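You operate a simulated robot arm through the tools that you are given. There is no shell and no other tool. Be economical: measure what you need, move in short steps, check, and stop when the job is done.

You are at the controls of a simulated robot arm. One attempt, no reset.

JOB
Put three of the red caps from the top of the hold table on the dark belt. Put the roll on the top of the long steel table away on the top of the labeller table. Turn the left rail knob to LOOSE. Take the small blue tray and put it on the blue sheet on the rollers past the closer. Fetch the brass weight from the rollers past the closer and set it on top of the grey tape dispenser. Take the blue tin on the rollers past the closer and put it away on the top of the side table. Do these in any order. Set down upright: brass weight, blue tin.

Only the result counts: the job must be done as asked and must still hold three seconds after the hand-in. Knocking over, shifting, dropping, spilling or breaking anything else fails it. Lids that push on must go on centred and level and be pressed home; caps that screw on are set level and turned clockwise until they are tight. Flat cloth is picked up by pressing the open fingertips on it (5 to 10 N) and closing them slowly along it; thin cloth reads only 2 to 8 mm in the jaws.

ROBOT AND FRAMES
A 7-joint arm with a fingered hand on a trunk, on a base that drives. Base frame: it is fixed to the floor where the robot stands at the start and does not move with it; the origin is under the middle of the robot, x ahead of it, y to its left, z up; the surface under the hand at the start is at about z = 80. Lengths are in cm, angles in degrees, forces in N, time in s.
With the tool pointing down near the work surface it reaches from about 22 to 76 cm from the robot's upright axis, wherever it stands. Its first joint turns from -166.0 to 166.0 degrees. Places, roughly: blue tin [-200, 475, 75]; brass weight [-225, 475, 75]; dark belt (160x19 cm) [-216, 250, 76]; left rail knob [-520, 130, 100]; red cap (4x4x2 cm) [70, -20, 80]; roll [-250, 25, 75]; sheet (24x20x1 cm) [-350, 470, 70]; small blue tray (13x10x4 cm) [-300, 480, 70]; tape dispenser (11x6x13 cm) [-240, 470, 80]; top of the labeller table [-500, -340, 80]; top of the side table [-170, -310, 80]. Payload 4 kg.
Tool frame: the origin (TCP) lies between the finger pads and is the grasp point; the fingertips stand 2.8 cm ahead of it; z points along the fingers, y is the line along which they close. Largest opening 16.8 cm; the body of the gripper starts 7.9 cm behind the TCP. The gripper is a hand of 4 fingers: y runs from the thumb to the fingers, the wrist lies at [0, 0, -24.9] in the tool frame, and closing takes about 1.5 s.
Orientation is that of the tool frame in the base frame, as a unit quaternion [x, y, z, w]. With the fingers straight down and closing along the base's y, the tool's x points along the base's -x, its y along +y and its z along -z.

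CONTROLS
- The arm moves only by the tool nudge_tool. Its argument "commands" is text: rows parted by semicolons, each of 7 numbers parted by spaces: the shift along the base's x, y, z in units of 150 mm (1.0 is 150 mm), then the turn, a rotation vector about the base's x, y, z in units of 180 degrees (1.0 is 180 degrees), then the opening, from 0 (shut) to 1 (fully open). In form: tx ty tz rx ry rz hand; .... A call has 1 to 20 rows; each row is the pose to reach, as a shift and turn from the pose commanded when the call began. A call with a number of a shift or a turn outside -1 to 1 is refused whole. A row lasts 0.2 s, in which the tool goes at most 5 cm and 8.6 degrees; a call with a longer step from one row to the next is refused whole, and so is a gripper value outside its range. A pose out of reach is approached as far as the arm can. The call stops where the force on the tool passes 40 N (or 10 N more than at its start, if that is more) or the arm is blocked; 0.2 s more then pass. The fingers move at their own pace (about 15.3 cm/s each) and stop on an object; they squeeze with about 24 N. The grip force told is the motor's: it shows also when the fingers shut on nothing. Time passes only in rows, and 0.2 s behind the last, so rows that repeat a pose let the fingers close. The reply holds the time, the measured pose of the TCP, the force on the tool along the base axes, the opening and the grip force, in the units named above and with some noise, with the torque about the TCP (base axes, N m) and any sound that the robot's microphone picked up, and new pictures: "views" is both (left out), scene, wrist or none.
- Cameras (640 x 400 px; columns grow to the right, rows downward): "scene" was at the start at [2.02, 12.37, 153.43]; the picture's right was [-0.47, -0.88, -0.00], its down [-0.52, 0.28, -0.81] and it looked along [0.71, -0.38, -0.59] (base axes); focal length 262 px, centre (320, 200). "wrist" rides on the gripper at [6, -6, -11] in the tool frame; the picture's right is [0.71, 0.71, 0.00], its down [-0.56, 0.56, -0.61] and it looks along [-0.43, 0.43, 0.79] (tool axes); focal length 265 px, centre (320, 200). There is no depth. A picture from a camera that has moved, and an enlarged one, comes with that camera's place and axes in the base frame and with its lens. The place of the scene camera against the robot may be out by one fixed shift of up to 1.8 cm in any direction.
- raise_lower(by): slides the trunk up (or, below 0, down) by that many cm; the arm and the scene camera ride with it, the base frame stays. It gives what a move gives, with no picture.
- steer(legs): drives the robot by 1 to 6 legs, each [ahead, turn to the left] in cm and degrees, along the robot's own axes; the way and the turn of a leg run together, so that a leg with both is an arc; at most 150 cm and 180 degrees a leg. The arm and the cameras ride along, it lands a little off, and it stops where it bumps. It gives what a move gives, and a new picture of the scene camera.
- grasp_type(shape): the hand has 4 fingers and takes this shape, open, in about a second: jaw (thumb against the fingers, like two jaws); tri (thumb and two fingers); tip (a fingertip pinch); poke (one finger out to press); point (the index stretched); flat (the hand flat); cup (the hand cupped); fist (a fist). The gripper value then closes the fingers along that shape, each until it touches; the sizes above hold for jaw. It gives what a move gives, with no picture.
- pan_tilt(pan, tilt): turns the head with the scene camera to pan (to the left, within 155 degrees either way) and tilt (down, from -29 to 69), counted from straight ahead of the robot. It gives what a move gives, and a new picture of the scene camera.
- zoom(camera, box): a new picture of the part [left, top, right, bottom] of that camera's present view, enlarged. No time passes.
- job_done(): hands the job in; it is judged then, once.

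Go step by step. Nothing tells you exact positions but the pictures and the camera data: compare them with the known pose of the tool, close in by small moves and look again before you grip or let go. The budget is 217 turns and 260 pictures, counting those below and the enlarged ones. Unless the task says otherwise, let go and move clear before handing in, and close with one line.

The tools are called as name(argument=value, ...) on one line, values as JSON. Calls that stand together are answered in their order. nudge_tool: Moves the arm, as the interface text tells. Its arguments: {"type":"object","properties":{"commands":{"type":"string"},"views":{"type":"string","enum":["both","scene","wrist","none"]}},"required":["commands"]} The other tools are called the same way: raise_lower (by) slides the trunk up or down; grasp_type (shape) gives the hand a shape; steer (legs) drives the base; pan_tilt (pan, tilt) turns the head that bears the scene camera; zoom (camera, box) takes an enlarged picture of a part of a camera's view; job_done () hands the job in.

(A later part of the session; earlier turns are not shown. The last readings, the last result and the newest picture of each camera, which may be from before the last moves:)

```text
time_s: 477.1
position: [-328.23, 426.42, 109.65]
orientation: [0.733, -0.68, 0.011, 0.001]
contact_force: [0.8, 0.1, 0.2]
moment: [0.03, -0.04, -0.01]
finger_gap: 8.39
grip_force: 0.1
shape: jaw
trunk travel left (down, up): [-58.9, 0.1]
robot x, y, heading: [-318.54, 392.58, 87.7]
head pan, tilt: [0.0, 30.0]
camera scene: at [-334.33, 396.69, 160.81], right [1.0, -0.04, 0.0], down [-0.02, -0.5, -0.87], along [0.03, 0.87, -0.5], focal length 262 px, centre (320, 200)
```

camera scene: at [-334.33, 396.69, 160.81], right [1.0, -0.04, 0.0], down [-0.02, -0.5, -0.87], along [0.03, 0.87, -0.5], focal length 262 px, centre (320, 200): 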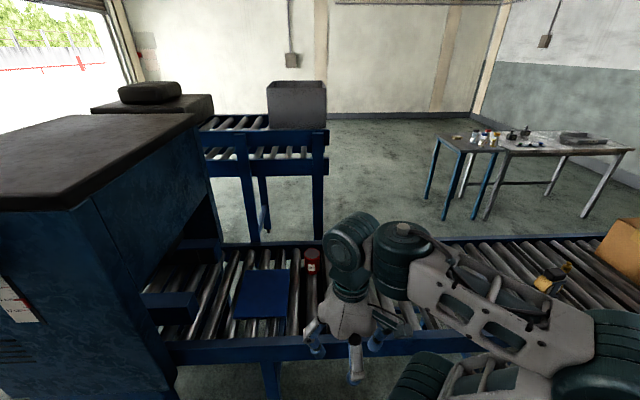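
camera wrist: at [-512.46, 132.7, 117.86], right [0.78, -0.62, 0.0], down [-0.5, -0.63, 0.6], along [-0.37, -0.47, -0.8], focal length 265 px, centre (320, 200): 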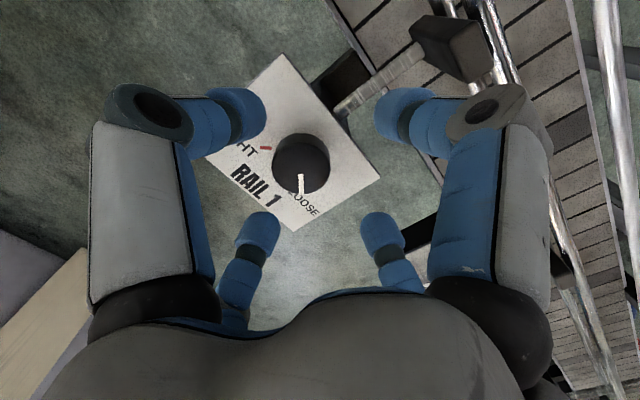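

steer(legs=[[17, 2.3]])

nudge_tool(commands="0.25 0.1 0 0 0 0.03 0.7; 0.5 0.25 0 0 0 0.03 0.7; 0.75 0.4 0 0 0 0.03 0.7; 1 0.55 0 0 0 0.03 0.7; 1 0.8 0 0 0 0.03 0.7; 1 1 0 0 0 0.03 0.7", views="both")

```text
time_s: 478.6
position: [-329.19, 443.39, 109.65]
orientation: [0.748, -0.664, 0.01, 0.002]
contact_force: [-0.7, -0.3, 0.6]
moment: [-0.03, 0.01, 0.0]
finger_gap: 8.37
grip_force: 0.0
shape: jaw
trunk travel left (down, up): [-58.9, 0.1]
robot x, y, heading: [-318.03, 410.29, 90.5]
head pan, tilt: [0.0, 30.0]
camera scene: at [-334.16, 413.4, 160.81], right [1.0, 0.0, 0.0], down [0.0, -0.5, -0.87], along [0.0, 0.87, -0.5], focal length 262 px, centre (320, 200)
```

scene: 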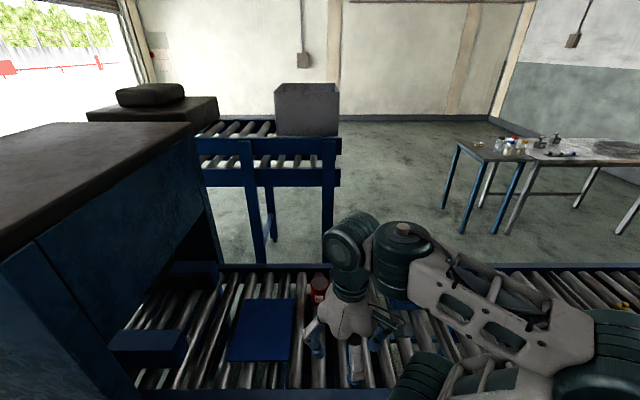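

```text
time_s: 480.0
position: [-314.08, 458.32, 109.47]
orientation: [0.778, -0.628, 0.011, 0.0]
contact_force: [-1.5, 0.6, 0.1]
moment: [-0.02, 0.04, 0.02]
finger_gap: 11.73
grip_force: 0.0
shape: jaw
trunk travel left (down, up): [-58.9, 0.1]
robot x, y, heading: [-318.06, 409.9, 90.1]
head pan, tilt: [0.0, 30.0]
camera scene: at [-334.18, 413.38, 160.81], right [1.0, 0.0, 0.0], down [0.0, -0.5, -0.87], along [0.0, 0.87, -0.5], focal length 262 px, centre (320, 200)
camera wrist: at [-307.25, 453.86, 120.56], right [-0.54, -0.84, 0.0], down [-0.67, 0.44, 0.6], along [-0.5, 0.32, -0.8], focal length 265 px, centre (320, 200)
```

scene: 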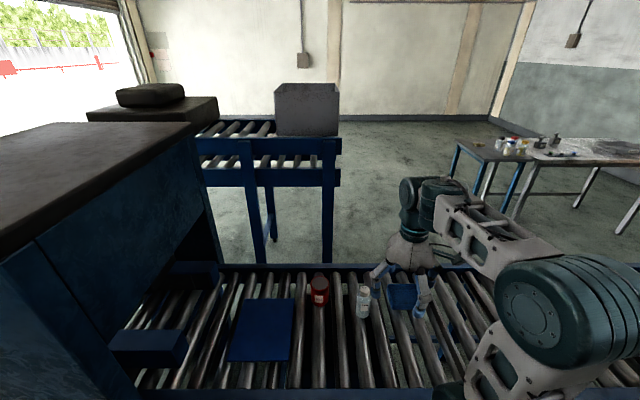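
wrist: 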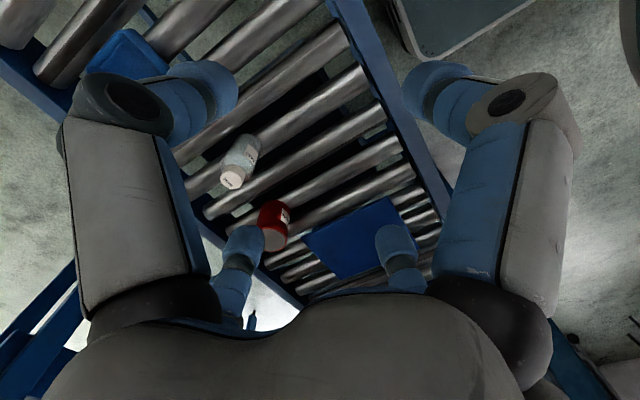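

Tray is at about (-299,484), with the bottle to its left. I rotate the hand so it closes along y (across the tray's 10 cm side) and move above it.

nudge_tool(commands="0.1 0.1 0 0 0 -0.044 0.8; 0.2 0.2 0 0 0 -0.088 0.8; 0.3 0.3 0 0 0 -0.132 0.8; 0.4 0.4 0 0 0 -0.176 0.8; 0.5 0.5 0 0 0 -0.22 0.8; 0.6 0.6 0 0 0 -0.264 0.8; 0.7 0.7 0 0 0 -0.308 0.8; 0.8 0.8 0 0 0 -0.352 0.8; 0.9 0.9 0 0 0 -0.396 0.8; 1 1 0 0 0 -0.44 0.8; 1 1 0 0 0 -0.484 0.8; 1 1 0 0 0 -0.528 0.8; 1 1 0 0 0 -0.568 0.8", views="wrist")

```text
time_s: 482.8
position: [-299.2, 473.16, 109.63]
orientation: [0.002, 1.0, -0.006, -0.006]
contact_force: [0.8, -0.1, -0.6]
moment: [0.01, 0.0, 0.02]
finger_gap: 13.4
grip_force: 0.0
shape: jaw
trunk travel left (down, up): [-58.9, 0.1]
robot x, y, heading: [-318.0, 410.06, 90.1]
head pan, tilt: [0.0, 30.0]
camera wrist: at [-305.25, 467.1, 120.72], right [-0.71, 0.71, 0.0], down [0.57, 0.56, 0.6], along [0.43, 0.42, -0.8], focal length 265 px, centre (320, 200)
```

wrist: 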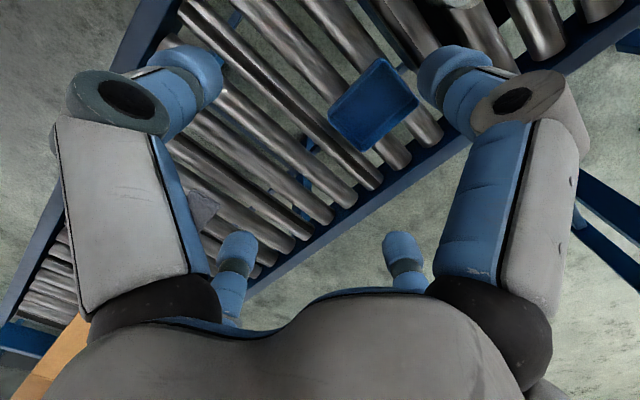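

Tray measured: x -307..-294.6, y 478.7..488.3. I lower the trunk for reach at low height, then line up.

raise_lower(by=-20)

nudge_tool(commands="-0.05 0.25 0 0 0 0 0.8; -0.1 0.5 0 0 0 0 0.8; -0.1 0.68 0 0 0 0 0.8; -0.1 0.68 -0.2 0 0 0 0.8; -0.1 0.68 -0.2 0 0 0 0.8", views="both")

```text
time_s: 484.9
position: [-299.3, 473.04, 89.67]
orientation: [0.0, 1.0, -0.006, -0.006]
contact_force: [0.6, -0.4, 0.5]
moment: [-0.01, 0.0, -0.05]
finger_gap: 13.4
grip_force: 0.1
shape: jaw
trunk travel left (down, up): [-38.9, 20.1]
robot x, y, heading: [-317.76, 410.27, 90.2]
head pan, tilt: [0.0, 30.0]
```

```text
time_s: 486.1
position: [-301.46, 481.43, 86.72]
orientation: [0.001, 1.0, -0.006, -0.006]
contact_force: [-0.6, 0.6, 0.4]
moment: [-0.01, -0.01, -0.02]
finger_gap: 13.39
grip_force: 0.0
shape: jaw
out of reach, approached as far as the arm can: row 2, 3, 4, 5
trunk travel left (down, up): [-38.9, 20.1]
robot x, y, heading: [-318.34, 410.11, 90.1]
head pan, tilt: [0.0, 30.0]
camera scene: at [-334.2, 413.32, 140.81], right [1.0, 0.0, 0.0], down [0.0, -0.5, -0.87], along [0.0, 0.87, -0.5], focal length 262 px, centre (320, 200)
camera wrist: at [-307.52, 475.41, 97.72], right [-0.71, 0.71, 0.0], down [0.57, 0.56, 0.6], along [0.43, 0.42, -0.8], focal length 265 px, centre (320, 200)
```

scene: 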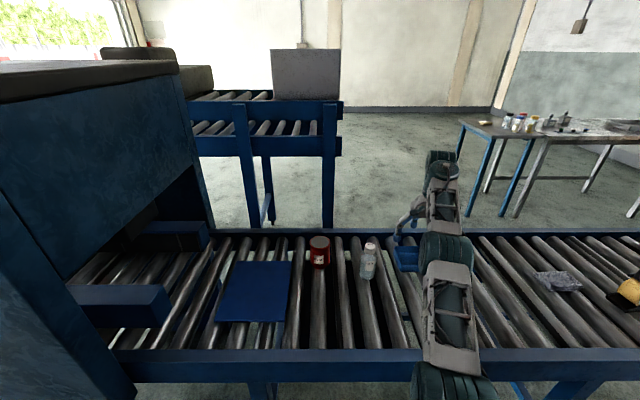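
wrist: 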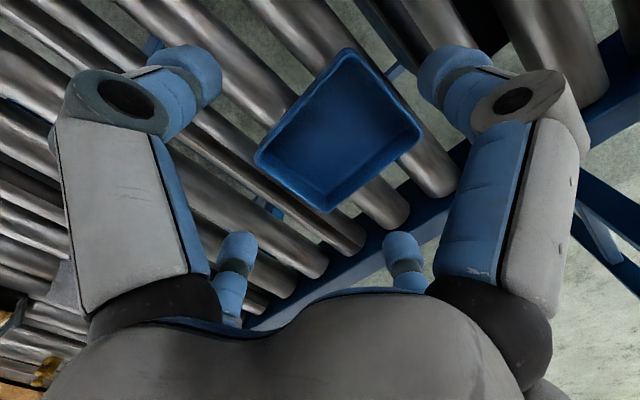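

steer(legs=[[6, 0]])

nudge_tool(commands="0 -0.1 0 0 0 0 0.8; 0 -0.25 0 0 0 0 0.8; 0 -0.25 -0.2 0 0 0 0.8; 0 -0.25 -0.3 0 0 0 0.8; 0 -0.25 -0.3 0 0 0 0.8", views="wrist")

```text
time_s: 487.1
position: [-301.53, 487.35, 86.66]
orientation: [0.0, 1.0, -0.005, -0.006]
contact_force: [0.1, 0.2, -0.1]
moment: [0.0, 0.04, 0.01]
finger_gap: 13.42
grip_force: 0.0
shape: jaw
trunk travel left (down, up): [-38.9, 20.1]
robot x, y, heading: [-318.49, 415.97, 90.3]
head pan, tilt: [0.0, 30.0]
camera scene: at [-334.16, 419.2, 140.81], right [1.0, 0.0, 0.0], down [0.0, -0.5, -0.87], along [0.0, 0.87, -0.5], focal length 262 px, centre (320, 200)
```

scene: 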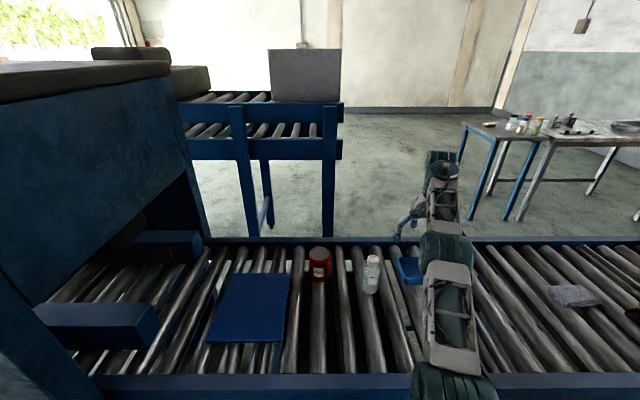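

```text
time_s: 488.3
position: [-301.33, 483.65, 82.22]
orientation: [0.0, 1.0, -0.006, -0.006]
contact_force: [-0.1, -0.1, -0.3]
moment: [-0.03, 0.01, 0.03]
finger_gap: 13.45
grip_force: 0.1
shape: jaw
trunk travel left (down, up): [-38.9, 20.1]
robot x, y, heading: [-318.15, 415.88, 90.1]
head pan, tilt: [0.0, 30.0]
camera wrist: at [-307.45, 477.55, 93.22], right [-0.71, 0.71, 0.0], down [0.57, 0.56, 0.6], along [0.43, 0.42, -0.8], focal length 265 px, centre (320, 200)
```

wrist: 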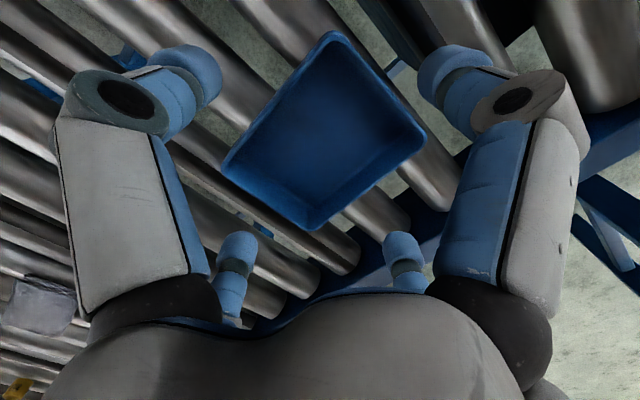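

Centred. I descend to rim height and close slowly.

nudge_tool(commands="0 0 -0.2 0 0 0 0.8; 0 0 -0.35 0 0 0 0.8; 0 0 -0.42 0 0 0 0.8; 0 0 -0.42 0 0 0 0.8", views="wrist")

```text
time_s: 489.3
position: [-301.49, 483.66, 75.89]
orientation: [0.001, 1.0, -0.006, -0.006]
contact_force: [-0.8, 0.6, 0.3]
moment: [0.01, -0.01, -0.02]
finger_gap: 13.43
grip_force: 0.0
shape: jaw
trunk travel left (down, up): [-38.9, 20.1]
robot x, y, heading: [-318.39, 415.77, 90.3]
head pan, tilt: [0.0, 30.0]
camera wrist: at [-307.48, 477.64, 87.01], right [-0.71, 0.71, 0.0], down [0.57, 0.56, 0.6], along [0.43, 0.42, -0.8], focal length 265 px, centre (320, 200)
```

wrist: 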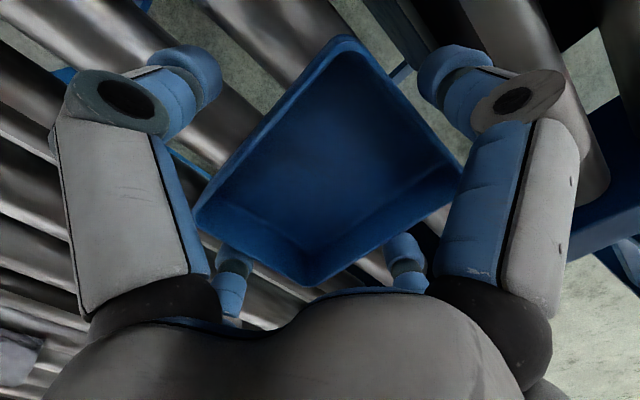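

nudge_tool(commands="0 0 0 0 0 0 0.65; 0 0 0 0 0 0 0.5; 0 0 0 0 0 0 0.3; 0 0 0 0 0 0 0.3; 0 0 0 0 0 0 0.3", views="wrist")

```text
time_s: 490.5
position: [-301.47, 483.8, 76.0]
orientation: [0.001, 1.0, -0.006, -0.007]
contact_force: [0.1, -0.3, -0.1]
moment: [0.0, 0.03, 0.0]
finger_gap: 9.95
grip_force: 23.9
shape: jaw
trunk travel left (down, up): [-38.9, 20.1]
robot x, y, heading: [-318.09, 415.83, 90.3]
head pan, tilt: [0.0, 30.0]
camera wrist: at [-307.48, 477.65, 87.02], right [-0.71, 0.71, 0.0], down [0.57, 0.56, 0.6], along [0.43, 0.42, -0.8], focal length 265 px, centre (320, 200)
```

wrist: 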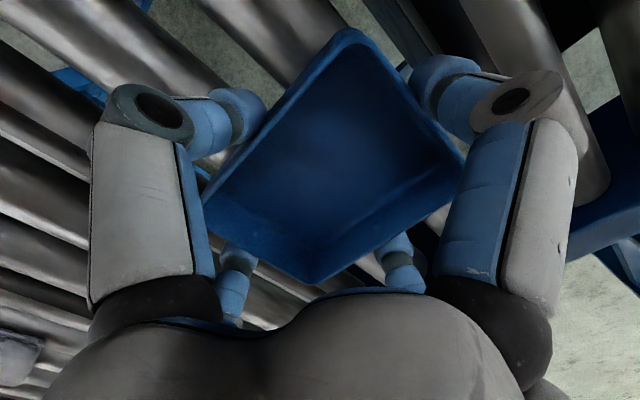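

Gripped at 9.95 cm. I lift 14 cm and check the tray.

nudge_tool(commands="0 0 0.1 0 0 0 0.3; 0 0 0.3 0 0 0 0.3; 0 0 0.6 0 0 0 0.3; 0 -0.1 0.9 0 0 0 0.3; 0 -0.4 0.95 0 0 0 0.3; 0 -0.7 0.95 0 0 0 0.3", views="none")

raise_lower(by=8)

nudge_tool(commands="-0.25 0 0 0 0 0 0.3; -0.5 0 0 0 0 0 0.3; -0.75 0 0 0 0 0 0.3; -1 0 0 0 0 0 0.3", views="both")

```text
time_s: 491.9
position: [-301.77, 472.95, 89.91]
orientation: [0.0, 1.0, -0.007, -0.005]
contact_force: [0.1, 0.1, -0.2]
moment: [-0.01, -0.03, -0.01]
finger_gap: 9.89
grip_force: 24.0
shape: jaw
trunk travel left (down, up): [-38.9, 20.1]
robot x, y, heading: [-318.49, 416.17, 90.2]
head pan, tilt: [0.0, 30.0]
```

```text
time_s: 493.1
position: [-301.6, 473.02, 98.03]
orientation: [0.001, 1.0, -0.006, -0.007]
contact_force: [0.7, 0.0, -0.8]
moment: [-0.03, -0.01, 0.01]
finger_gap: 9.9
grip_force: 24.6
shape: jaw
trunk travel left (down, up): [-46.9, 12.1]
robot x, y, heading: [-318.14, 416.12, 90.1]
head pan, tilt: [0.0, 30.0]
```

```text
time_s: 494.1
position: [-316.79, 472.88, 97.89]
orientation: [0.001, 1.0, -0.006, -0.006]
contact_force: [-0.3, 0.6, -0.4]
moment: [-0.02, 0.05, 0.03]
finger_gap: 9.93
grip_force: 23.8
shape: jaw
trunk travel left (down, up): [-46.9, 12.1]
robot x, y, heading: [-318.07, 415.92, 90.1]
head pan, tilt: [0.0, 30.0]
camera scene: at [-334.21, 419.18, 148.81], right [1.0, 0.0, 0.0], down [0.0, -0.5, -0.87], along [0.0, 0.87, -0.5], focal length 262 px, centre (320, 200)
camera wrist: at [-322.93, 466.85, 108.87], right [-0.71, 0.71, 0.0], down [0.57, 0.56, 0.6], along [0.43, 0.42, -0.8], focal length 265 px, centre (320, 200)
```

scene: 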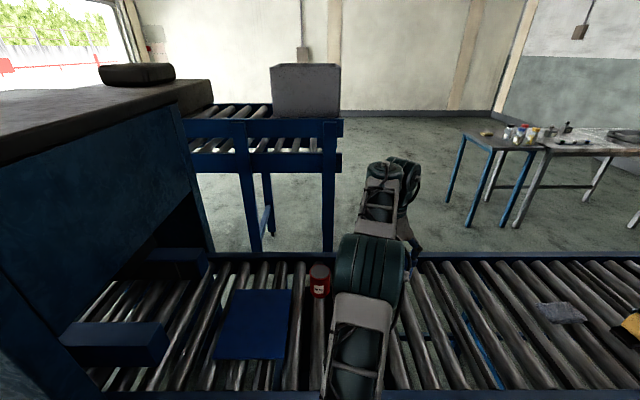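
wrist: 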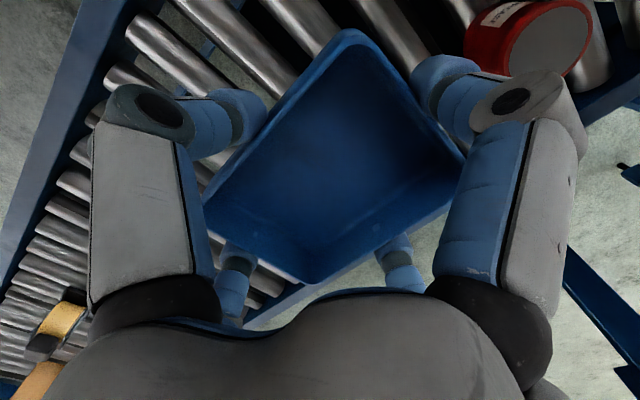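

nudge_tool(commands="-0.25 0 0 0 0 0 0.3; -0.5 0 0 0 0 0 0.3; -0.75 0 0 0 0 0 0.3; -1 0 0 0 0 0 0.3", views="none")

nudge_tool(commands="-0.25 0 0 0 0 0 0.3; -0.5 0 0 0 0 0 0.3; -0.75 0 0 0 0 0 0.3; -1 0 0 0 0 0 0.3; -1 0 0 0 0 0 0.3", views="both")

```text
time_s: 495.1
position: [-331.8, 472.82, 97.94]
orientation: [0.0, 1.0, -0.006, -0.006]
contact_force: [0.2, 0.6, -0.8]
moment: [-0.02, -0.01, 0.0]
finger_gap: 9.91
grip_force: 24.4
shape: jaw
trunk travel left (down, up): [-46.9, 12.1]
robot x, y, heading: [-318.34, 415.78, 90.3]
head pan, tilt: [0.0, 30.0]
```

```text
time_s: 496.3
position: [-346.63, 473.02, 97.86]
orientation: [0.001, 1.0, -0.007, -0.005]
contact_force: [-0.4, -0.5, -0.8]
moment: [0.01, -0.01, 0.01]
finger_gap: 9.88
grip_force: 24.6
shape: jaw
trunk travel left (down, up): [-46.9, 12.1]
robot x, y, heading: [-317.95, 415.65, 90.2]
head pan, tilt: [0.0, 30.0]
camera scene: at [-334.22, 419.2, 148.81], right [1.0, 0.0, 0.0], down [0.0, -0.5, -0.87], along [0.0, 0.87, -0.5], focal length 262 px, centre (320, 200)
camera wrist: at [-352.69, 467.03, 108.99], right [-0.71, 0.71, 0.0], down [0.57, 0.56, 0.6], along [0.43, 0.42, -0.8], focal length 265 px, centre (320, 200)
```

scene: 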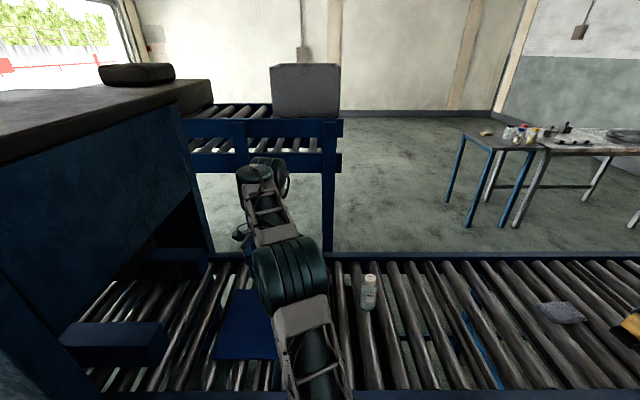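
wrist: 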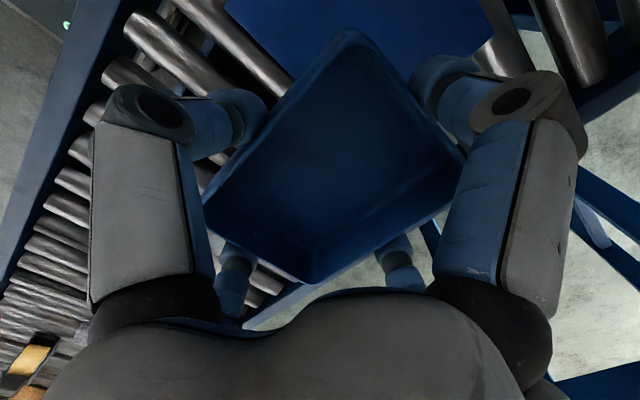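

Sheet centre confirmed at about (-355,473). I move over it and descend.

nudge_tool(commands="-0.25 0 0 0 0 0 0.3; -0.55 0 0 0 0 0 0.3; -0.55 0 -0.3 0 0 0 0.3; -0.55 0 -0.6 0 0 0 0.3; -0.55 0 -0.9 0 0 0 0.3; -0.55 0 -1 0 0 0 0.3", views="both")

```text
time_s: 497.7
position: [-354.86, 473.15, 82.77]
orientation: [0.001, 1.0, -0.007, -0.006]
contact_force: [-0.4, -0.1, -0.8]
moment: [-0.02, -0.02, -0.02]
finger_gap: 9.88
grip_force: 24.0
shape: jaw
trunk travel left (down, up): [-46.9, 12.1]
robot x, y, heading: [-318.48, 416.12, 89.9]
head pan, tilt: [0.0, 30.0]
camera scene: at [-334.23, 419.21, 148.81], right [1.0, 0.0, 0.0], down [0.0, -0.5, -0.87], along [0.0, 0.87, -0.5], focal length 262 px, centre (320, 200)
camera wrist: at [-360.89, 467.21, 93.97], right [-0.71, 0.71, 0.0], down [0.57, 0.56, 0.6], along [0.43, 0.42, -0.8], focal length 265 px, centre (320, 200)
```

scene: 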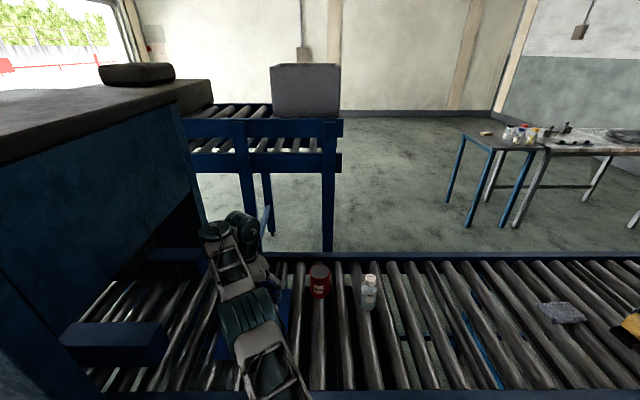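
wrist: 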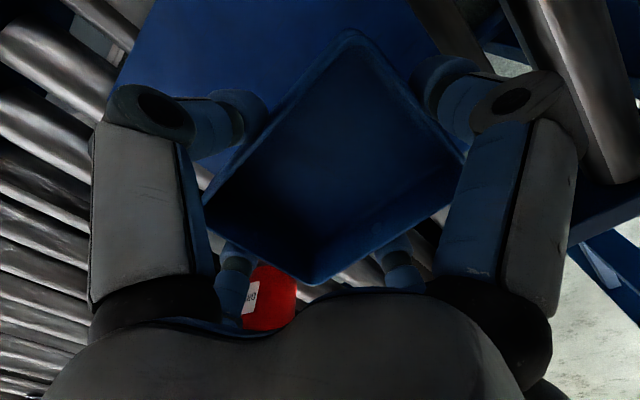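

nudge_tool(commands="0 0 -0.2 0 0 0 0.3; 0 0 -0.34 0 0 0 0.3; 0 0 -0.37 0 0 0 0.3; 0 0 -0.4 0 0 0 0.3; 0 0 -0.42 0 0 0 0.3; 0 0 -0.44 0 0 0 0.3", views="none")

```text
time_s: 499.1
position: [-354.91, 473.05, 76.78]
orientation: [0.001, 1.0, -0.002, -0.008]
contact_force: [-0.7, -1.4, 28.0]
moment: [0.1, -0.38, -0.04]
finger_gap: 9.86
grip_force: 24.0
shape: jaw
trunk travel left (down, up): [-46.9, 12.1]
robot x, y, heading: [-318.55, 415.99, 90.1]
head pan, tilt: [0.0, 30.0]
```

Seated on the sheet at TCP z 76.8. I release and rise.

nudge_tool(commands="0 0 0.03 0 0 0 0.62; 0 0 0.03 0 0 0 0.72; 0 0 0.03 0 0 0 0.72; 0 0 0.2 0 0 0 0.72; 0 0 0.5 0 0 0 0.72; 0 0 0.8 0 0 0 0.72; 0 0 1 0 0 0 0.72", views="wrist")

```text
time_s: 500.7
position: [-354.69, 473.12, 91.52]
orientation: [0.001, 1.0, -0.007, -0.006]
contact_force: [0.0, -0.2, -0.2]
moment: [-0.02, -0.01, 0.0]
finger_gap: 12.21
grip_force: 0.0
shape: jaw
trunk travel left (down, up): [-46.9, 12.1]
robot x, y, heading: [-317.91, 416.06, 90.1]
head pan, tilt: [0.0, 30.0]
camera wrist: at [-360.72, 467.05, 102.61], right [-0.71, 0.71, 0.0], down [0.57, 0.56, 0.6], along [0.43, 0.42, -0.8], focal length 265 px, centre (320, 200)
```

wrist: 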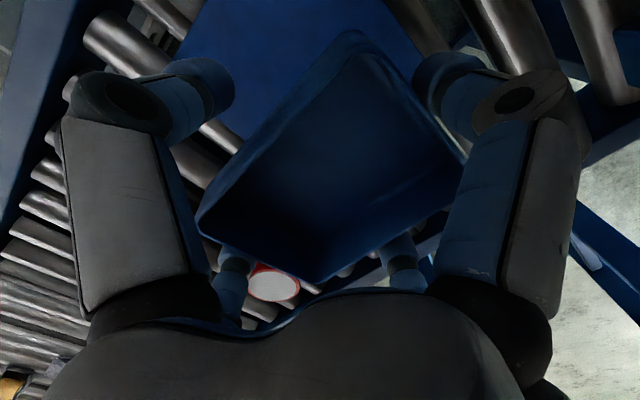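

The tray came up with the hand: its flared rim seems to be hanging on the fingers. I lower it back onto the sheet and open fully this time.

nudge_tool(commands="0 0 -0.3 0 0 0 0.72; 0 0 -0.6 0 0 0 0.72; 0 0 -0.8 0 0 0 0.72; 0 0 -0.88 0 0 0 0.72; 0 0 -0.92 0 0 0 0.72; 0 0 -0.95 0 0 0 0.72", views="wrist")

```text
time_s: 502.1
position: [-354.85, 473.09, 77.06]
orientation: [0.001, 1.0, -0.007, -0.005]
contact_force: [0.2, -1.0, -1.4]
moment: [0.0, 0.02, 0.0]
finger_gap: 12.19
grip_force: 0.0
shape: jaw
trunk travel left (down, up): [-46.9, 12.1]
robot x, y, heading: [-318.51, 415.65, 90.1]
head pan, tilt: [0.0, 30.0]
camera wrist: at [-360.91, 466.95, 88.15], right [-0.71, 0.71, 0.0], down [0.57, 0.56, 0.6], along [0.43, 0.42, -0.8], focal length 265 px, centre (320, 200)
```

wrist: 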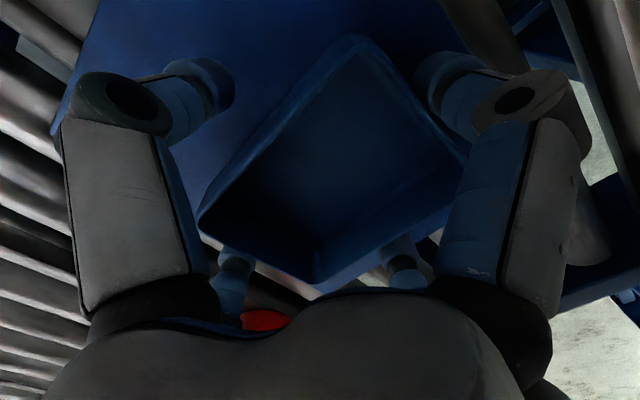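

nudge_tool(commands="0 0 -0.02 0 0 0 0.8; 0 0 -0.02 0 0 0 0.9; 0 0 -0.02 0 0 0 1; 0 0 -0.02 0 0 0 1; 0 0 -0.02 0 0 0 1; 0 0 0.1 0 0 0 1; 0 0 0.25 0 0 0 1; 0 0 0.45 0 0 0 1", views="wrist")

```text
time_s: 503.9
position: [-354.84, 473.05, 83.87]
orientation: [0.001, 1.0, -0.006, -0.006]
contact_force: [0.1, 0.4, -0.6]
moment: [-0.01, -0.01, -0.03]
finger_gap: 16.78
grip_force: 0.1
shape: jaw
trunk travel left (down, up): [-46.9, 12.1]
robot x, y, heading: [-318.29, 415.65, 90.2]
head pan, tilt: [0.0, 30.0]
camera wrist: at [-360.91, 466.92, 95.03], right [-0.71, 0.71, 0.0], down [0.57, 0.56, 0.6], along [0.43, 0.42, -0.8], focal length 265 px, centre (320, 200)
```

wrist: 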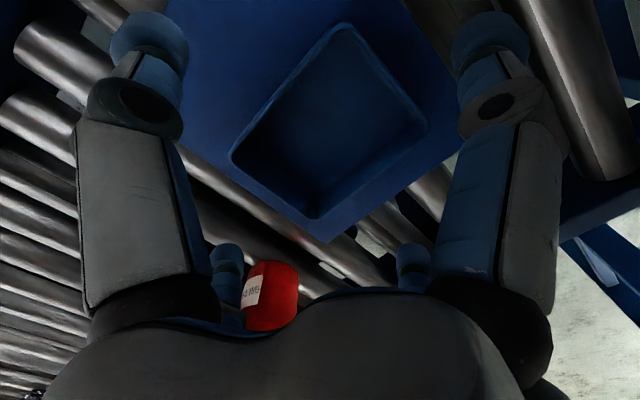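

Released: the tray rests flat on the blue sheet, within its edges. I rise and head for the weight.

nudge_tool(commands="0 0 0.3 0 0 0 1; 0 0 0.6 0 0 0 1; 0 0 0.9 0 0 0 0.8; 0.2 -0.1 1 0 0 0 0.5; 0.5 -0.2 1 0 0 0 0.45; 0.8 -0.2 1 0 0 0 0.45; 1 -0.2 1 0 0 0 0.45", views="both")

```text
time_s: 505.5
position: [-339.75, 469.92, 98.9]
orientation: [0.001, 1.0, -0.006, -0.006]
contact_force: [-0.3, -0.9, 0.0]
moment: [-0.04, 0.02, -0.01]
finger_gap: 7.6
grip_force: 0.1
shape: jaw
trunk travel left (down, up): [-46.9, 12.1]
robot x, y, heading: [-318.41, 415.87, 90.0]
head pan, tilt: [0.0, 30.0]
camera scene: at [-334.16, 419.2, 148.82], right [1.0, 0.0, 0.0], down [0.0, -0.5, -0.87], along [0.0, 0.87, -0.5], focal length 262 px, centre (320, 200)
camera wrist: at [-345.93, 463.93, 110.03], right [-0.71, 0.71, 0.0], down [0.57, 0.56, 0.6], along [0.43, 0.42, -0.8], focal length 265 px, centre (320, 200)
```

scene: 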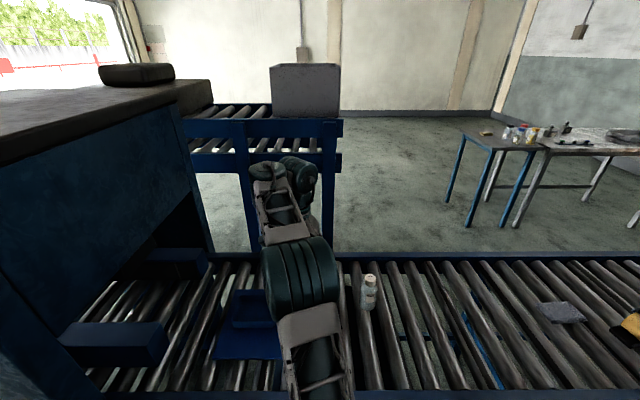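
wrist: 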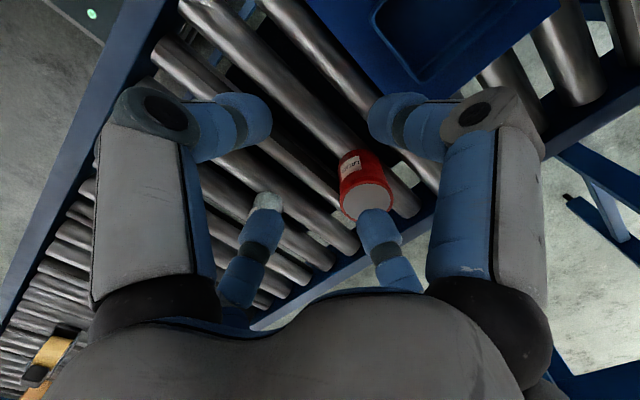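

raise_lower(by=10)

nudge_tool(commands="0.1 -0.25 0 0 0 0 0.45; 0.3 -0.5 0 0 0 0 0.45; 0.5 -0.75 0 0 0 0 0.45; 0.7 -1 0 0 0 0 0.45", views="none")

steer(legs=[[-42, 0], [0, -90], [76, 0], [0, 90], [35, 0]])

```text
time_s: 506.8
position: [-339.94, 470.05, 108.96]
orientation: [0.001, 1.0, -0.006, -0.006]
contact_force: [1.1, -0.3, -0.6]
moment: [0.0, 0.02, -0.03]
finger_gap: 7.62
grip_force: 0.1
shape: jaw
trunk travel left (down, up): [-56.9, 2.1]
robot x, y, heading: [-318.06, 415.99, 90.3]
head pan, tilt: [0.0, 30.0]
```

```text
time_s: 507.8
position: [-329.32, 454.97, 108.62]
orientation: [-0.001, 1.0, -0.006, -0.006]
contact_force: [0.0, -0.5, -0.4]
moment: [0.04, -0.01, 0.04]
finger_gap: 7.55
grip_force: 0.0
shape: jaw
trunk travel left (down, up): [-56.9, 2.1]
robot x, y, heading: [-318.37, 416.04, 90.3]
head pan, tilt: [0.0, 30.0]
```

```text
time_s: 523.6
position: [-253.29, 447.79, 108.72]
orientation: [0.005, 1.0, -0.006, -0.006]
contact_force: [-0.8, 0.3, -0.2]
moment: [-0.01, 0.02, 0.01]
finger_gap: 7.58
grip_force: 0.1
shape: jaw
trunk travel left (down, up): [-56.9, 2.1]
robot x, y, heading: [-242.54, 408.83, 89.7]
head pan, tilt: [0.0, 30.0]
camera scene: at [-258.39, 412.08, 158.81], right [1.0, -0.01, 0.0], down [0.0, -0.5, -0.87], along [0.01, 0.87, -0.5], focal length 262 px, centre (320, 200)
```

scene: 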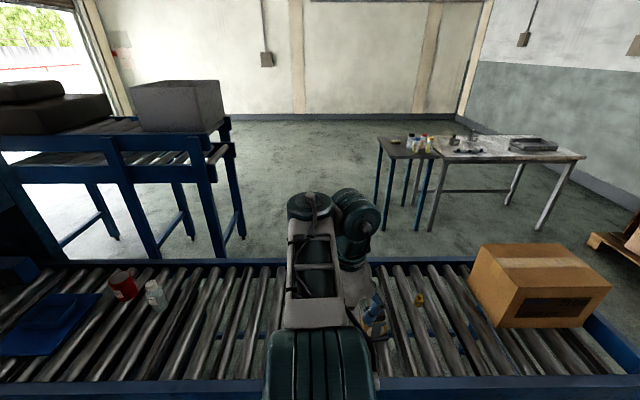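

steer(legs=[[6, 0]])

nudge_tool(commands="0.25 0.1 0 0 0 0 0.45; 0.5 0.25 0 0 0 0 0.45; 0.75 0.4 0 0 0 0 0.45; 1 0.55 0 0 0 0 0.45; 1 0.8 0 0 0 0 0.45; 1 1 0 0 0 0 0.45", views="none")

nudge_tool(commands="0.25 0.1 0 0 0 0 0.45; 0.5 0.2 0 0 0 0 0.45; 0.75 0.3 0 0 0 0 0.45; 1 0.35 0 0 0 0 0.45; 1 0.35 0 0 0 0 0.45", views="both")

```text
time_s: 524.6
position: [-253.23, 453.88, 108.66]
orientation: [0.005, 1.0, -0.006, -0.007]
contact_force: [0.4, 0.0, -0.7]
moment: [-0.02, -0.01, 0.06]
finger_gap: 7.57
grip_force: 0.1
shape: jaw
trunk travel left (down, up): [-56.9, 2.1]
robot x, y, heading: [-242.22, 414.45, 89.5]
head pan, tilt: [0.0, 30.0]
camera scene: at [-258.36, 418.25, 158.81], right [1.0, -0.01, 0.0], down [0.0, -0.5, -0.87], along [0.01, 0.87, -0.5], focal length 262 px, centre (320, 200)
```

scene: 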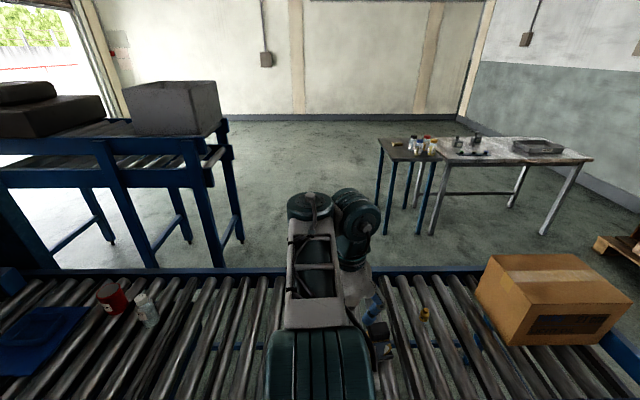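

```text
time_s: 526.0
position: [-238.23, 469.08, 108.65]
orientation: [0.006, 1.0, -0.007, -0.007]
contact_force: [-0.1, 0.6, -0.3]
moment: [-0.01, 0.02, -0.01]
finger_gap: 7.62
grip_force: 0.1
shape: jaw
trunk travel left (down, up): [-56.9, 2.1]
robot x, y, heading: [-242.12, 414.65, 89.8]
head pan, tilt: [0.0, 30.0]
```

```text
time_s: 527.2
position: [-223.24, 474.31, 108.79]
orientation: [0.005, 1.0, -0.006, -0.006]
contact_force: [0.0, 0.1, -0.1]
moment: [0.01, 0.0, -0.01]
finger_gap: 7.58
grip_force: 0.0
shape: jaw
trunk travel left (down, up): [-56.9, 2.1]
robot x, y, heading: [-242.25, 414.74, 89.7]
head pan, tilt: [0.0, 30.0]
camera scene: at [-258.37, 418.14, 158.81], right [1.0, -0.01, 0.0], down [0.0, -0.5, -0.87], along [0.0, 0.87, -0.5], focal length 262 px, centre (320, 200)
camera wrist: at [-229.3, 468.28, 119.79], right [-0.7, 0.71, 0.0], down [0.57, 0.56, 0.6], along [0.43, 0.42, -0.8], focal length 265 px, centre (320, 200)
```

scene: 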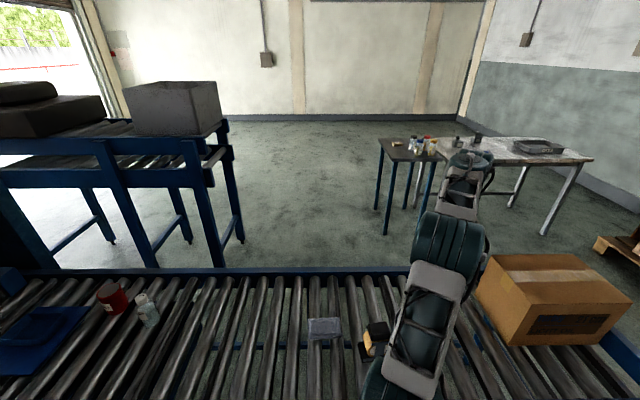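
wrist: 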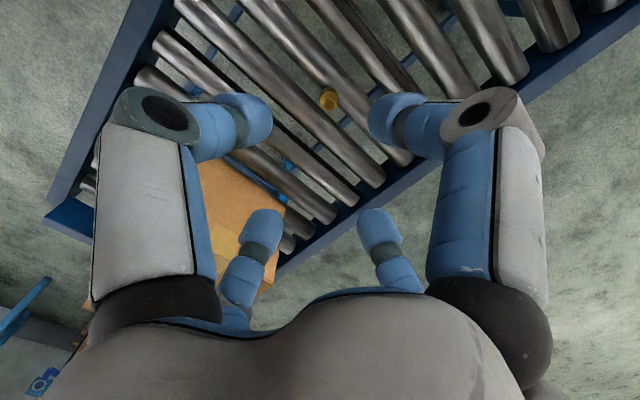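

Weight confirmed at (-220.8,478.4). I lower the trunk 15 cm, then move over it.

raise_lower(by=-15)

nudge_tool(commands="0.08 0.14 0 0 0 0 0.45; 0.16 0.27 -0.1 0 0 0 0.45; 0.16 0.27 -0.3 0 0 0 0.45; 0.16 0.27 -0.5 0 0 0 0.45; 0.16 0.27 -0.5 0 0 0 0.45", views="both")

```text
time_s: 528.9
position: [-223.11, 474.23, 93.76]
orientation: [0.005, 1.0, -0.005, -0.006]
contact_force: [0.1, -0.4, -0.3]
moment: [-0.03, -0.02, 0.01]
finger_gap: 7.59
grip_force: 0.1
shape: jaw
trunk travel left (down, up): [-41.9, 17.1]
robot x, y, heading: [-242.46, 415.17, 89.8]
head pan, tilt: [0.0, 30.0]
```

```text
time_s: 530.1
position: [-220.97, 478.26, 86.23]
orientation: [0.005, 1.0, -0.007, -0.007]
contact_force: [-0.6, 0.2, 0.3]
moment: [0.01, 0.01, -0.01]
finger_gap: 7.58
grip_force: 0.1
shape: jaw
trunk travel left (down, up): [-41.9, 17.1]
robot x, y, heading: [-242.26, 414.91, 89.7]
head pan, tilt: [0.0, 30.0]
camera scene: at [-258.33, 418.16, 143.82], right [1.0, -0.01, 0.0], down [0.0, -0.5, -0.87], along [0.01, 0.87, -0.5], focal length 262 px, centre (320, 200)
camera wrist: at [-226.96, 472.28, 97.32], right [-0.7, 0.71, 0.0], down [0.57, 0.56, 0.6], along [0.43, 0.42, -0.8], focal length 265 px, centre (320, 200)
```

scene: 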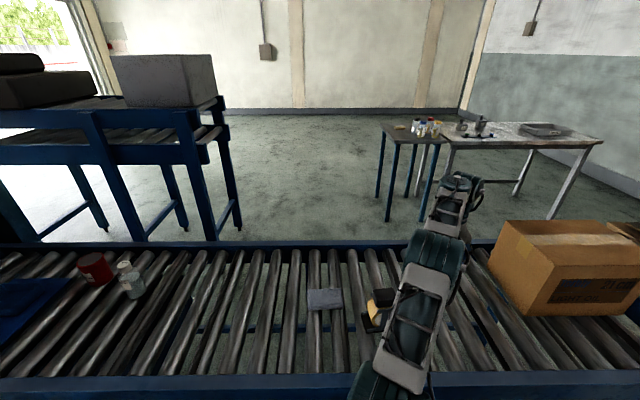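
wrist: 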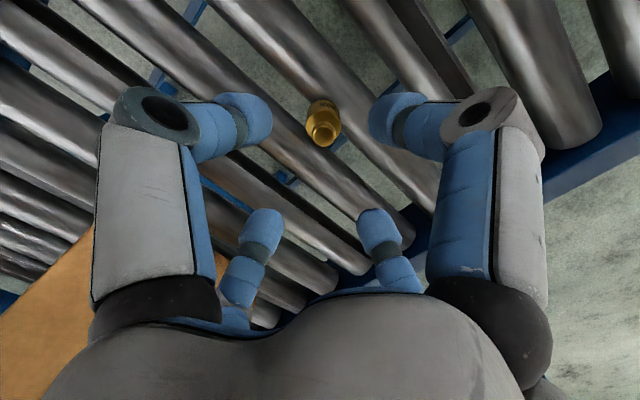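

Weight is centred between the fingers. I descend to grip height.

nudge_tool(commands="0 0 -0.2 0 0 0 0.45; 0 0 -0.4 0 0 0 0.45; 0 0 -0.55 0 0 0 0.45; 0 0 -0.65 0 0 0 0.45; 0 0 -0.7 0 0 0 0.45; 0 0 -0.7 0 0 0 0.45", views="both")

```text
time_s: 531.5
position: [-220.82, 478.17, 75.65]
orientation: [0.005, 1.0, -0.006, -0.006]
contact_force: [1.0, 1.3, 0.9]
moment: [0.05, 0.04, -0.01]
finger_gap: 7.63
grip_force: 0.0
shape: jaw
trunk travel left (down, up): [-41.9, 17.1]
robot x, y, heading: [-242.76, 414.91, 89.6]
head pan, tilt: [0.0, 30.0]
camera scene: at [-258.34, 418.15, 143.82], right [1.0, -0.01, 0.0], down [0.0, -0.5, -0.87], along [0.0, 0.87, -0.5], focal length 262 px, centre (320, 200)
camera wrist: at [-226.92, 472.17, 86.72], right [-0.7, 0.71, 0.0], down [0.57, 0.56, 0.6], along [0.43, 0.42, -0.8], focal length 265 px, centre (320, 200)
```

scene: 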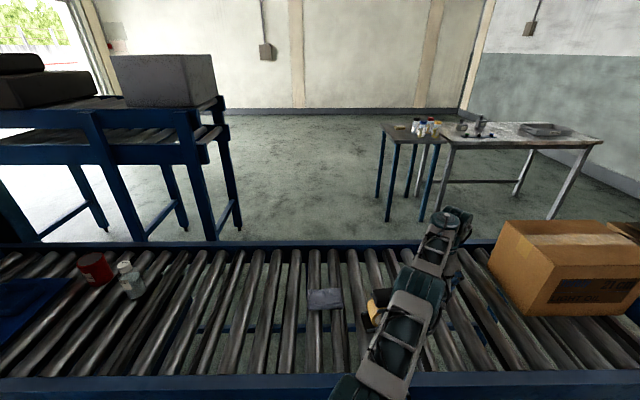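
wrist: 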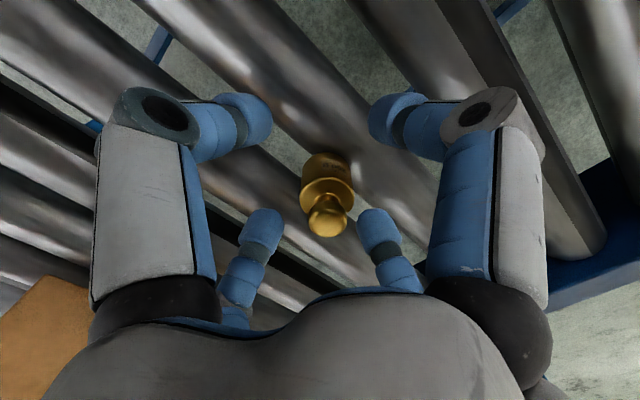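

zoom(camera="scene", box=[300, 250, 480, 370])

```text
3.33 times, centred on (390, 310) of scene
camera zoom: at [-258.34, 418.15, 143.82], right [1.0, -0.01, 0.0], down [0.0, -0.5, -0.87], along [0.0, 0.87, -0.5], focal length 873 px, centre (87, -167)
```

zoom: 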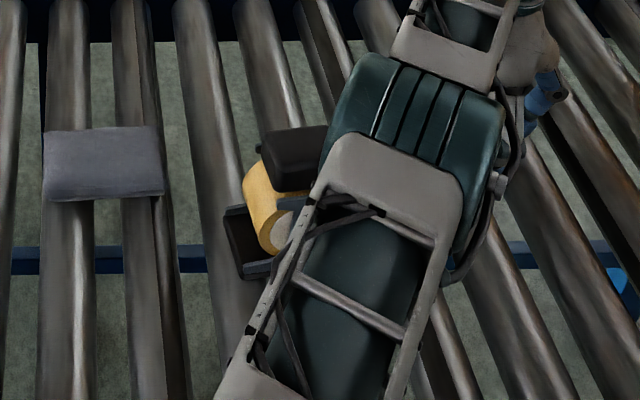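

The dispenser is untouched with the arm passing above it. I close on the weight.

nudge_tool(commands="0 0 0 0 0 0 0.35; 0 0 0 0 0 0 0.25; 0 0 0 0 0 0 0.15; 0 0 0 0 0 0 0; 0 0 0 0 0 0 0; 0 0 0 0 0 0 0", views="wrist")

```text
time_s: 532.9
position: [-220.79, 478.14, 75.49]
orientation: [0.006, 1.0, -0.007, -0.007]
contact_force: [0.2, 0.2, 0.1]
moment: [-0.03, -0.03, 0.04]
finger_gap: 2.35
grip_force: 24.1
shape: jaw
trunk travel left (down, up): [-41.9, 17.1]
robot x, y, heading: [-242.32, 414.57, 89.9]
head pan, tilt: [0.0, 30.0]
camera wrist: at [-226.92, 472.17, 86.71], right [-0.7, 0.71, 0.0], down [0.57, 0.56, 0.6], along [0.43, 0.42, -0.8], focal length 265 px, centre (320, 200)
```

wrist: 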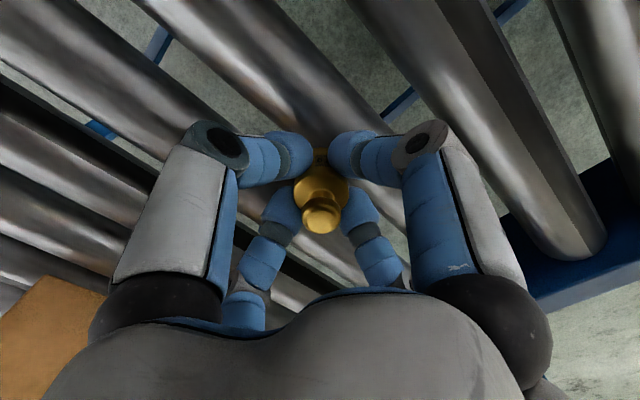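

Gripped. I lift up, with extra trunk height to clear the dispenser.

nudge_tool(commands="0 0 0.1 0 0 0 0; 0 0 0.3 0 0 0 0; 0 0 0.6 0 0 0 0; 0 0 0.9 0 0 0 0; 0 0 1 0 0 0 0", views="none")

raise_lower(by=12)

nudge_tool(commands="-0.2 -0.05 0 0 0 0 0; -0.4 -0.1 0 0 0 0 0; -0.6 -0.15 0 0 0 0 0; -0.6 -0.15 0 0 0 0 0", views="both")

```text
time_s: 534.1
position: [-221.04, 478.11, 90.61]
orientation: [0.005, 1.0, -0.006, -0.007]
contact_force: [-0.3, 0.2, -1.2]
moment: [-0.01, 0.02, -0.01]
finger_gap: 2.34
grip_force: 24.0
shape: jaw
trunk travel left (down, up): [-41.9, 17.1]
robot x, y, heading: [-242.45, 414.53, 89.7]
head pan, tilt: [0.0, 30.0]
```

```text
time_s: 535.6
position: [-220.91, 478.04, 102.62]
orientation: [0.006, 1.0, -0.007, -0.007]
contact_force: [-0.3, -0.4, -1.9]
moment: [-0.04, -0.02, 0.01]
finger_gap: 2.34
grip_force: 23.7
shape: jaw
trunk travel left (down, up): [-53.9, 5.1]
robot x, y, heading: [-242.54, 414.82, 89.9]
head pan, tilt: [0.0, 30.0]
```

```text
time_s: 536.6
position: [-229.85, 475.89, 102.67]
orientation: [0.006, 1.0, -0.007, -0.006]
contact_force: [-0.1, 0.3, -1.5]
moment: [0.01, -0.01, -0.01]
finger_gap: 2.33
grip_force: 24.2
shape: jaw
trunk travel left (down, up): [-53.9, 5.1]
robot x, y, heading: [-242.24, 414.64, 89.8]
head pan, tilt: [0.0, 30.0]
camera scene: at [-258.35, 418.18, 155.81], right [1.0, -0.01, 0.0], down [0.0, -0.5, -0.87], along [0.01, 0.87, -0.5], focal length 262 px, centre (320, 200)
camera wrist: at [-235.93, 469.92, 113.7], right [-0.7, 0.72, 0.0], down [0.57, 0.56, 0.6], along [0.43, 0.42, -0.8], focal length 265 px, centre (320, 200)
```

scene: 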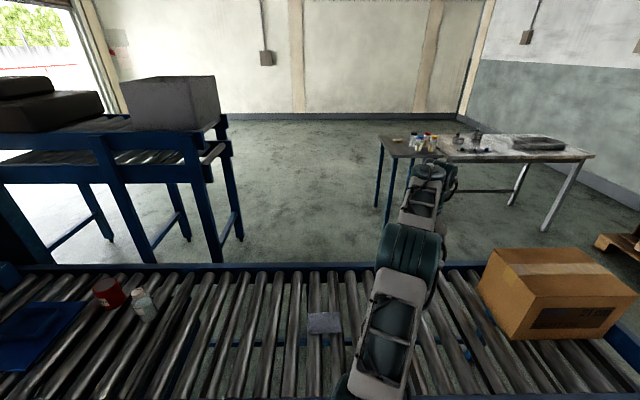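
wrist: 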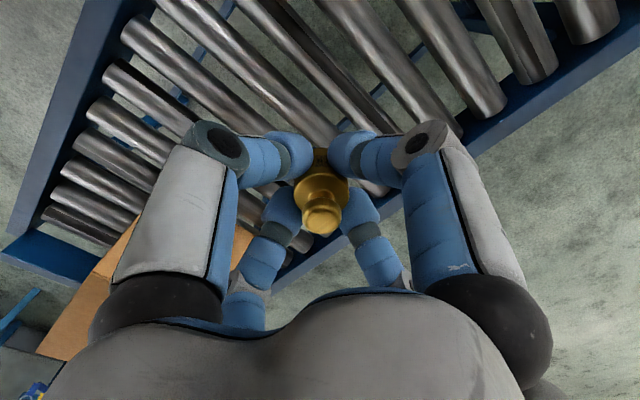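

The dispenser is hidden from both cameras here. I move the hand to its left-front for a clear look.

nudge_tool(commands="-0.2 -0.2 0 0 0 0 0; -0.4 -0.4 0 0 0 0 0; -0.6 -0.6 0 0 0 0 0; -0.8 -0.8 0 0 0 0 0; -1 -1 0 0 0 0 0", views="none")

nudge_tool(commands="-0.2 -0.1 0 0 0 0 0; -0.4 -0.2 0 0 0 0 0; -0.6 -0.3 0 0 0 0 0; -0.6 -0.3 0 0 0 0 0", views="both")

```text
time_s: 537.8
position: [-245.11, 460.74, 102.69]
orientation: [0.006, 1.0, -0.006, -0.006]
contact_force: [-0.5, -0.2, -1.6]
moment: [0.02, 0.0, 0.03]
finger_gap: 2.32
grip_force: 23.9
shape: jaw
trunk travel left (down, up): [-53.9, 5.1]
robot x, y, heading: [-242.36, 414.55, 89.8]
head pan, tilt: [0.0, 30.0]
```

```text
time_s: 538.8
position: [-254.05, 456.4, 102.48]
orientation: [0.005, 1.0, -0.006, -0.006]
contact_force: [0.0, -0.4, -1.7]
moment: [0.0, 0.02, 0.03]
finger_gap: 2.33
grip_force: 24.2
shape: jaw
trunk travel left (down, up): [-53.9, 5.1]
robot x, y, heading: [-242.52, 414.93, 89.7]
head pan, tilt: [0.0, 30.0]
camera scene: at [-258.37, 418.14, 155.81], right [1.0, -0.01, 0.0], down [0.0, -0.5, -0.87], along [0.01, 0.87, -0.5], focal length 262 px, centre (320, 200)
camera wrist: at [-260.04, 450.41, 113.58], right [-0.7, 0.71, 0.0], down [0.57, 0.56, 0.6], along [0.43, 0.42, -0.8], focal length 265 px, centre (320, 200)
```

scene: 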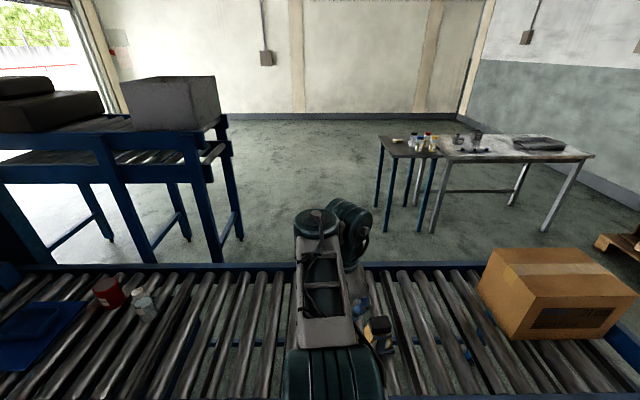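
wrist: 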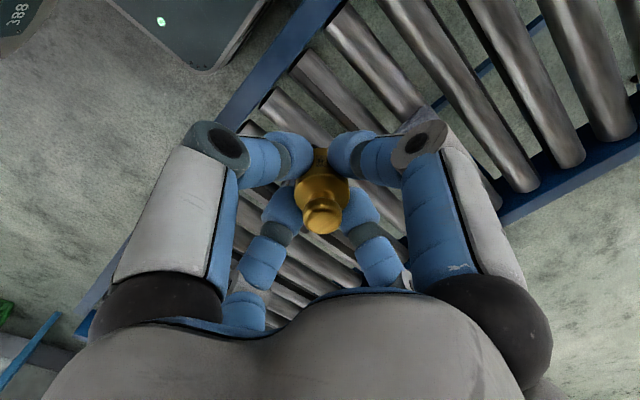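

zoom(camera="scene", box=[340, 290, 420, 370])

```text
5.00 times, centred on (380, 330) of scene
camera zoom: at [-258.37, 418.14, 155.81], right [1.0, -0.01, 0.0], down [0.0, -0.5, -0.87], along [0.01, 0.87, -0.5], focal length 1310 px, centre (20, -450)
```

zoom: 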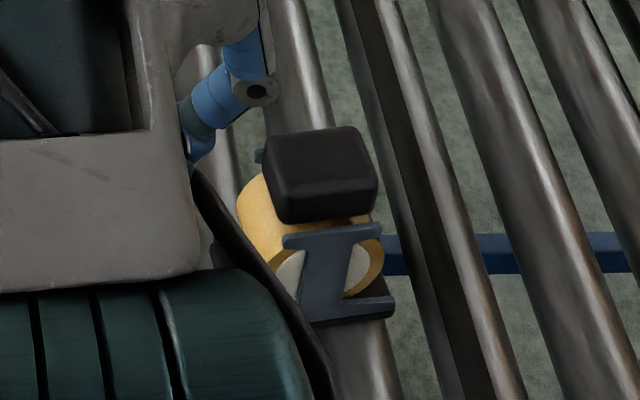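

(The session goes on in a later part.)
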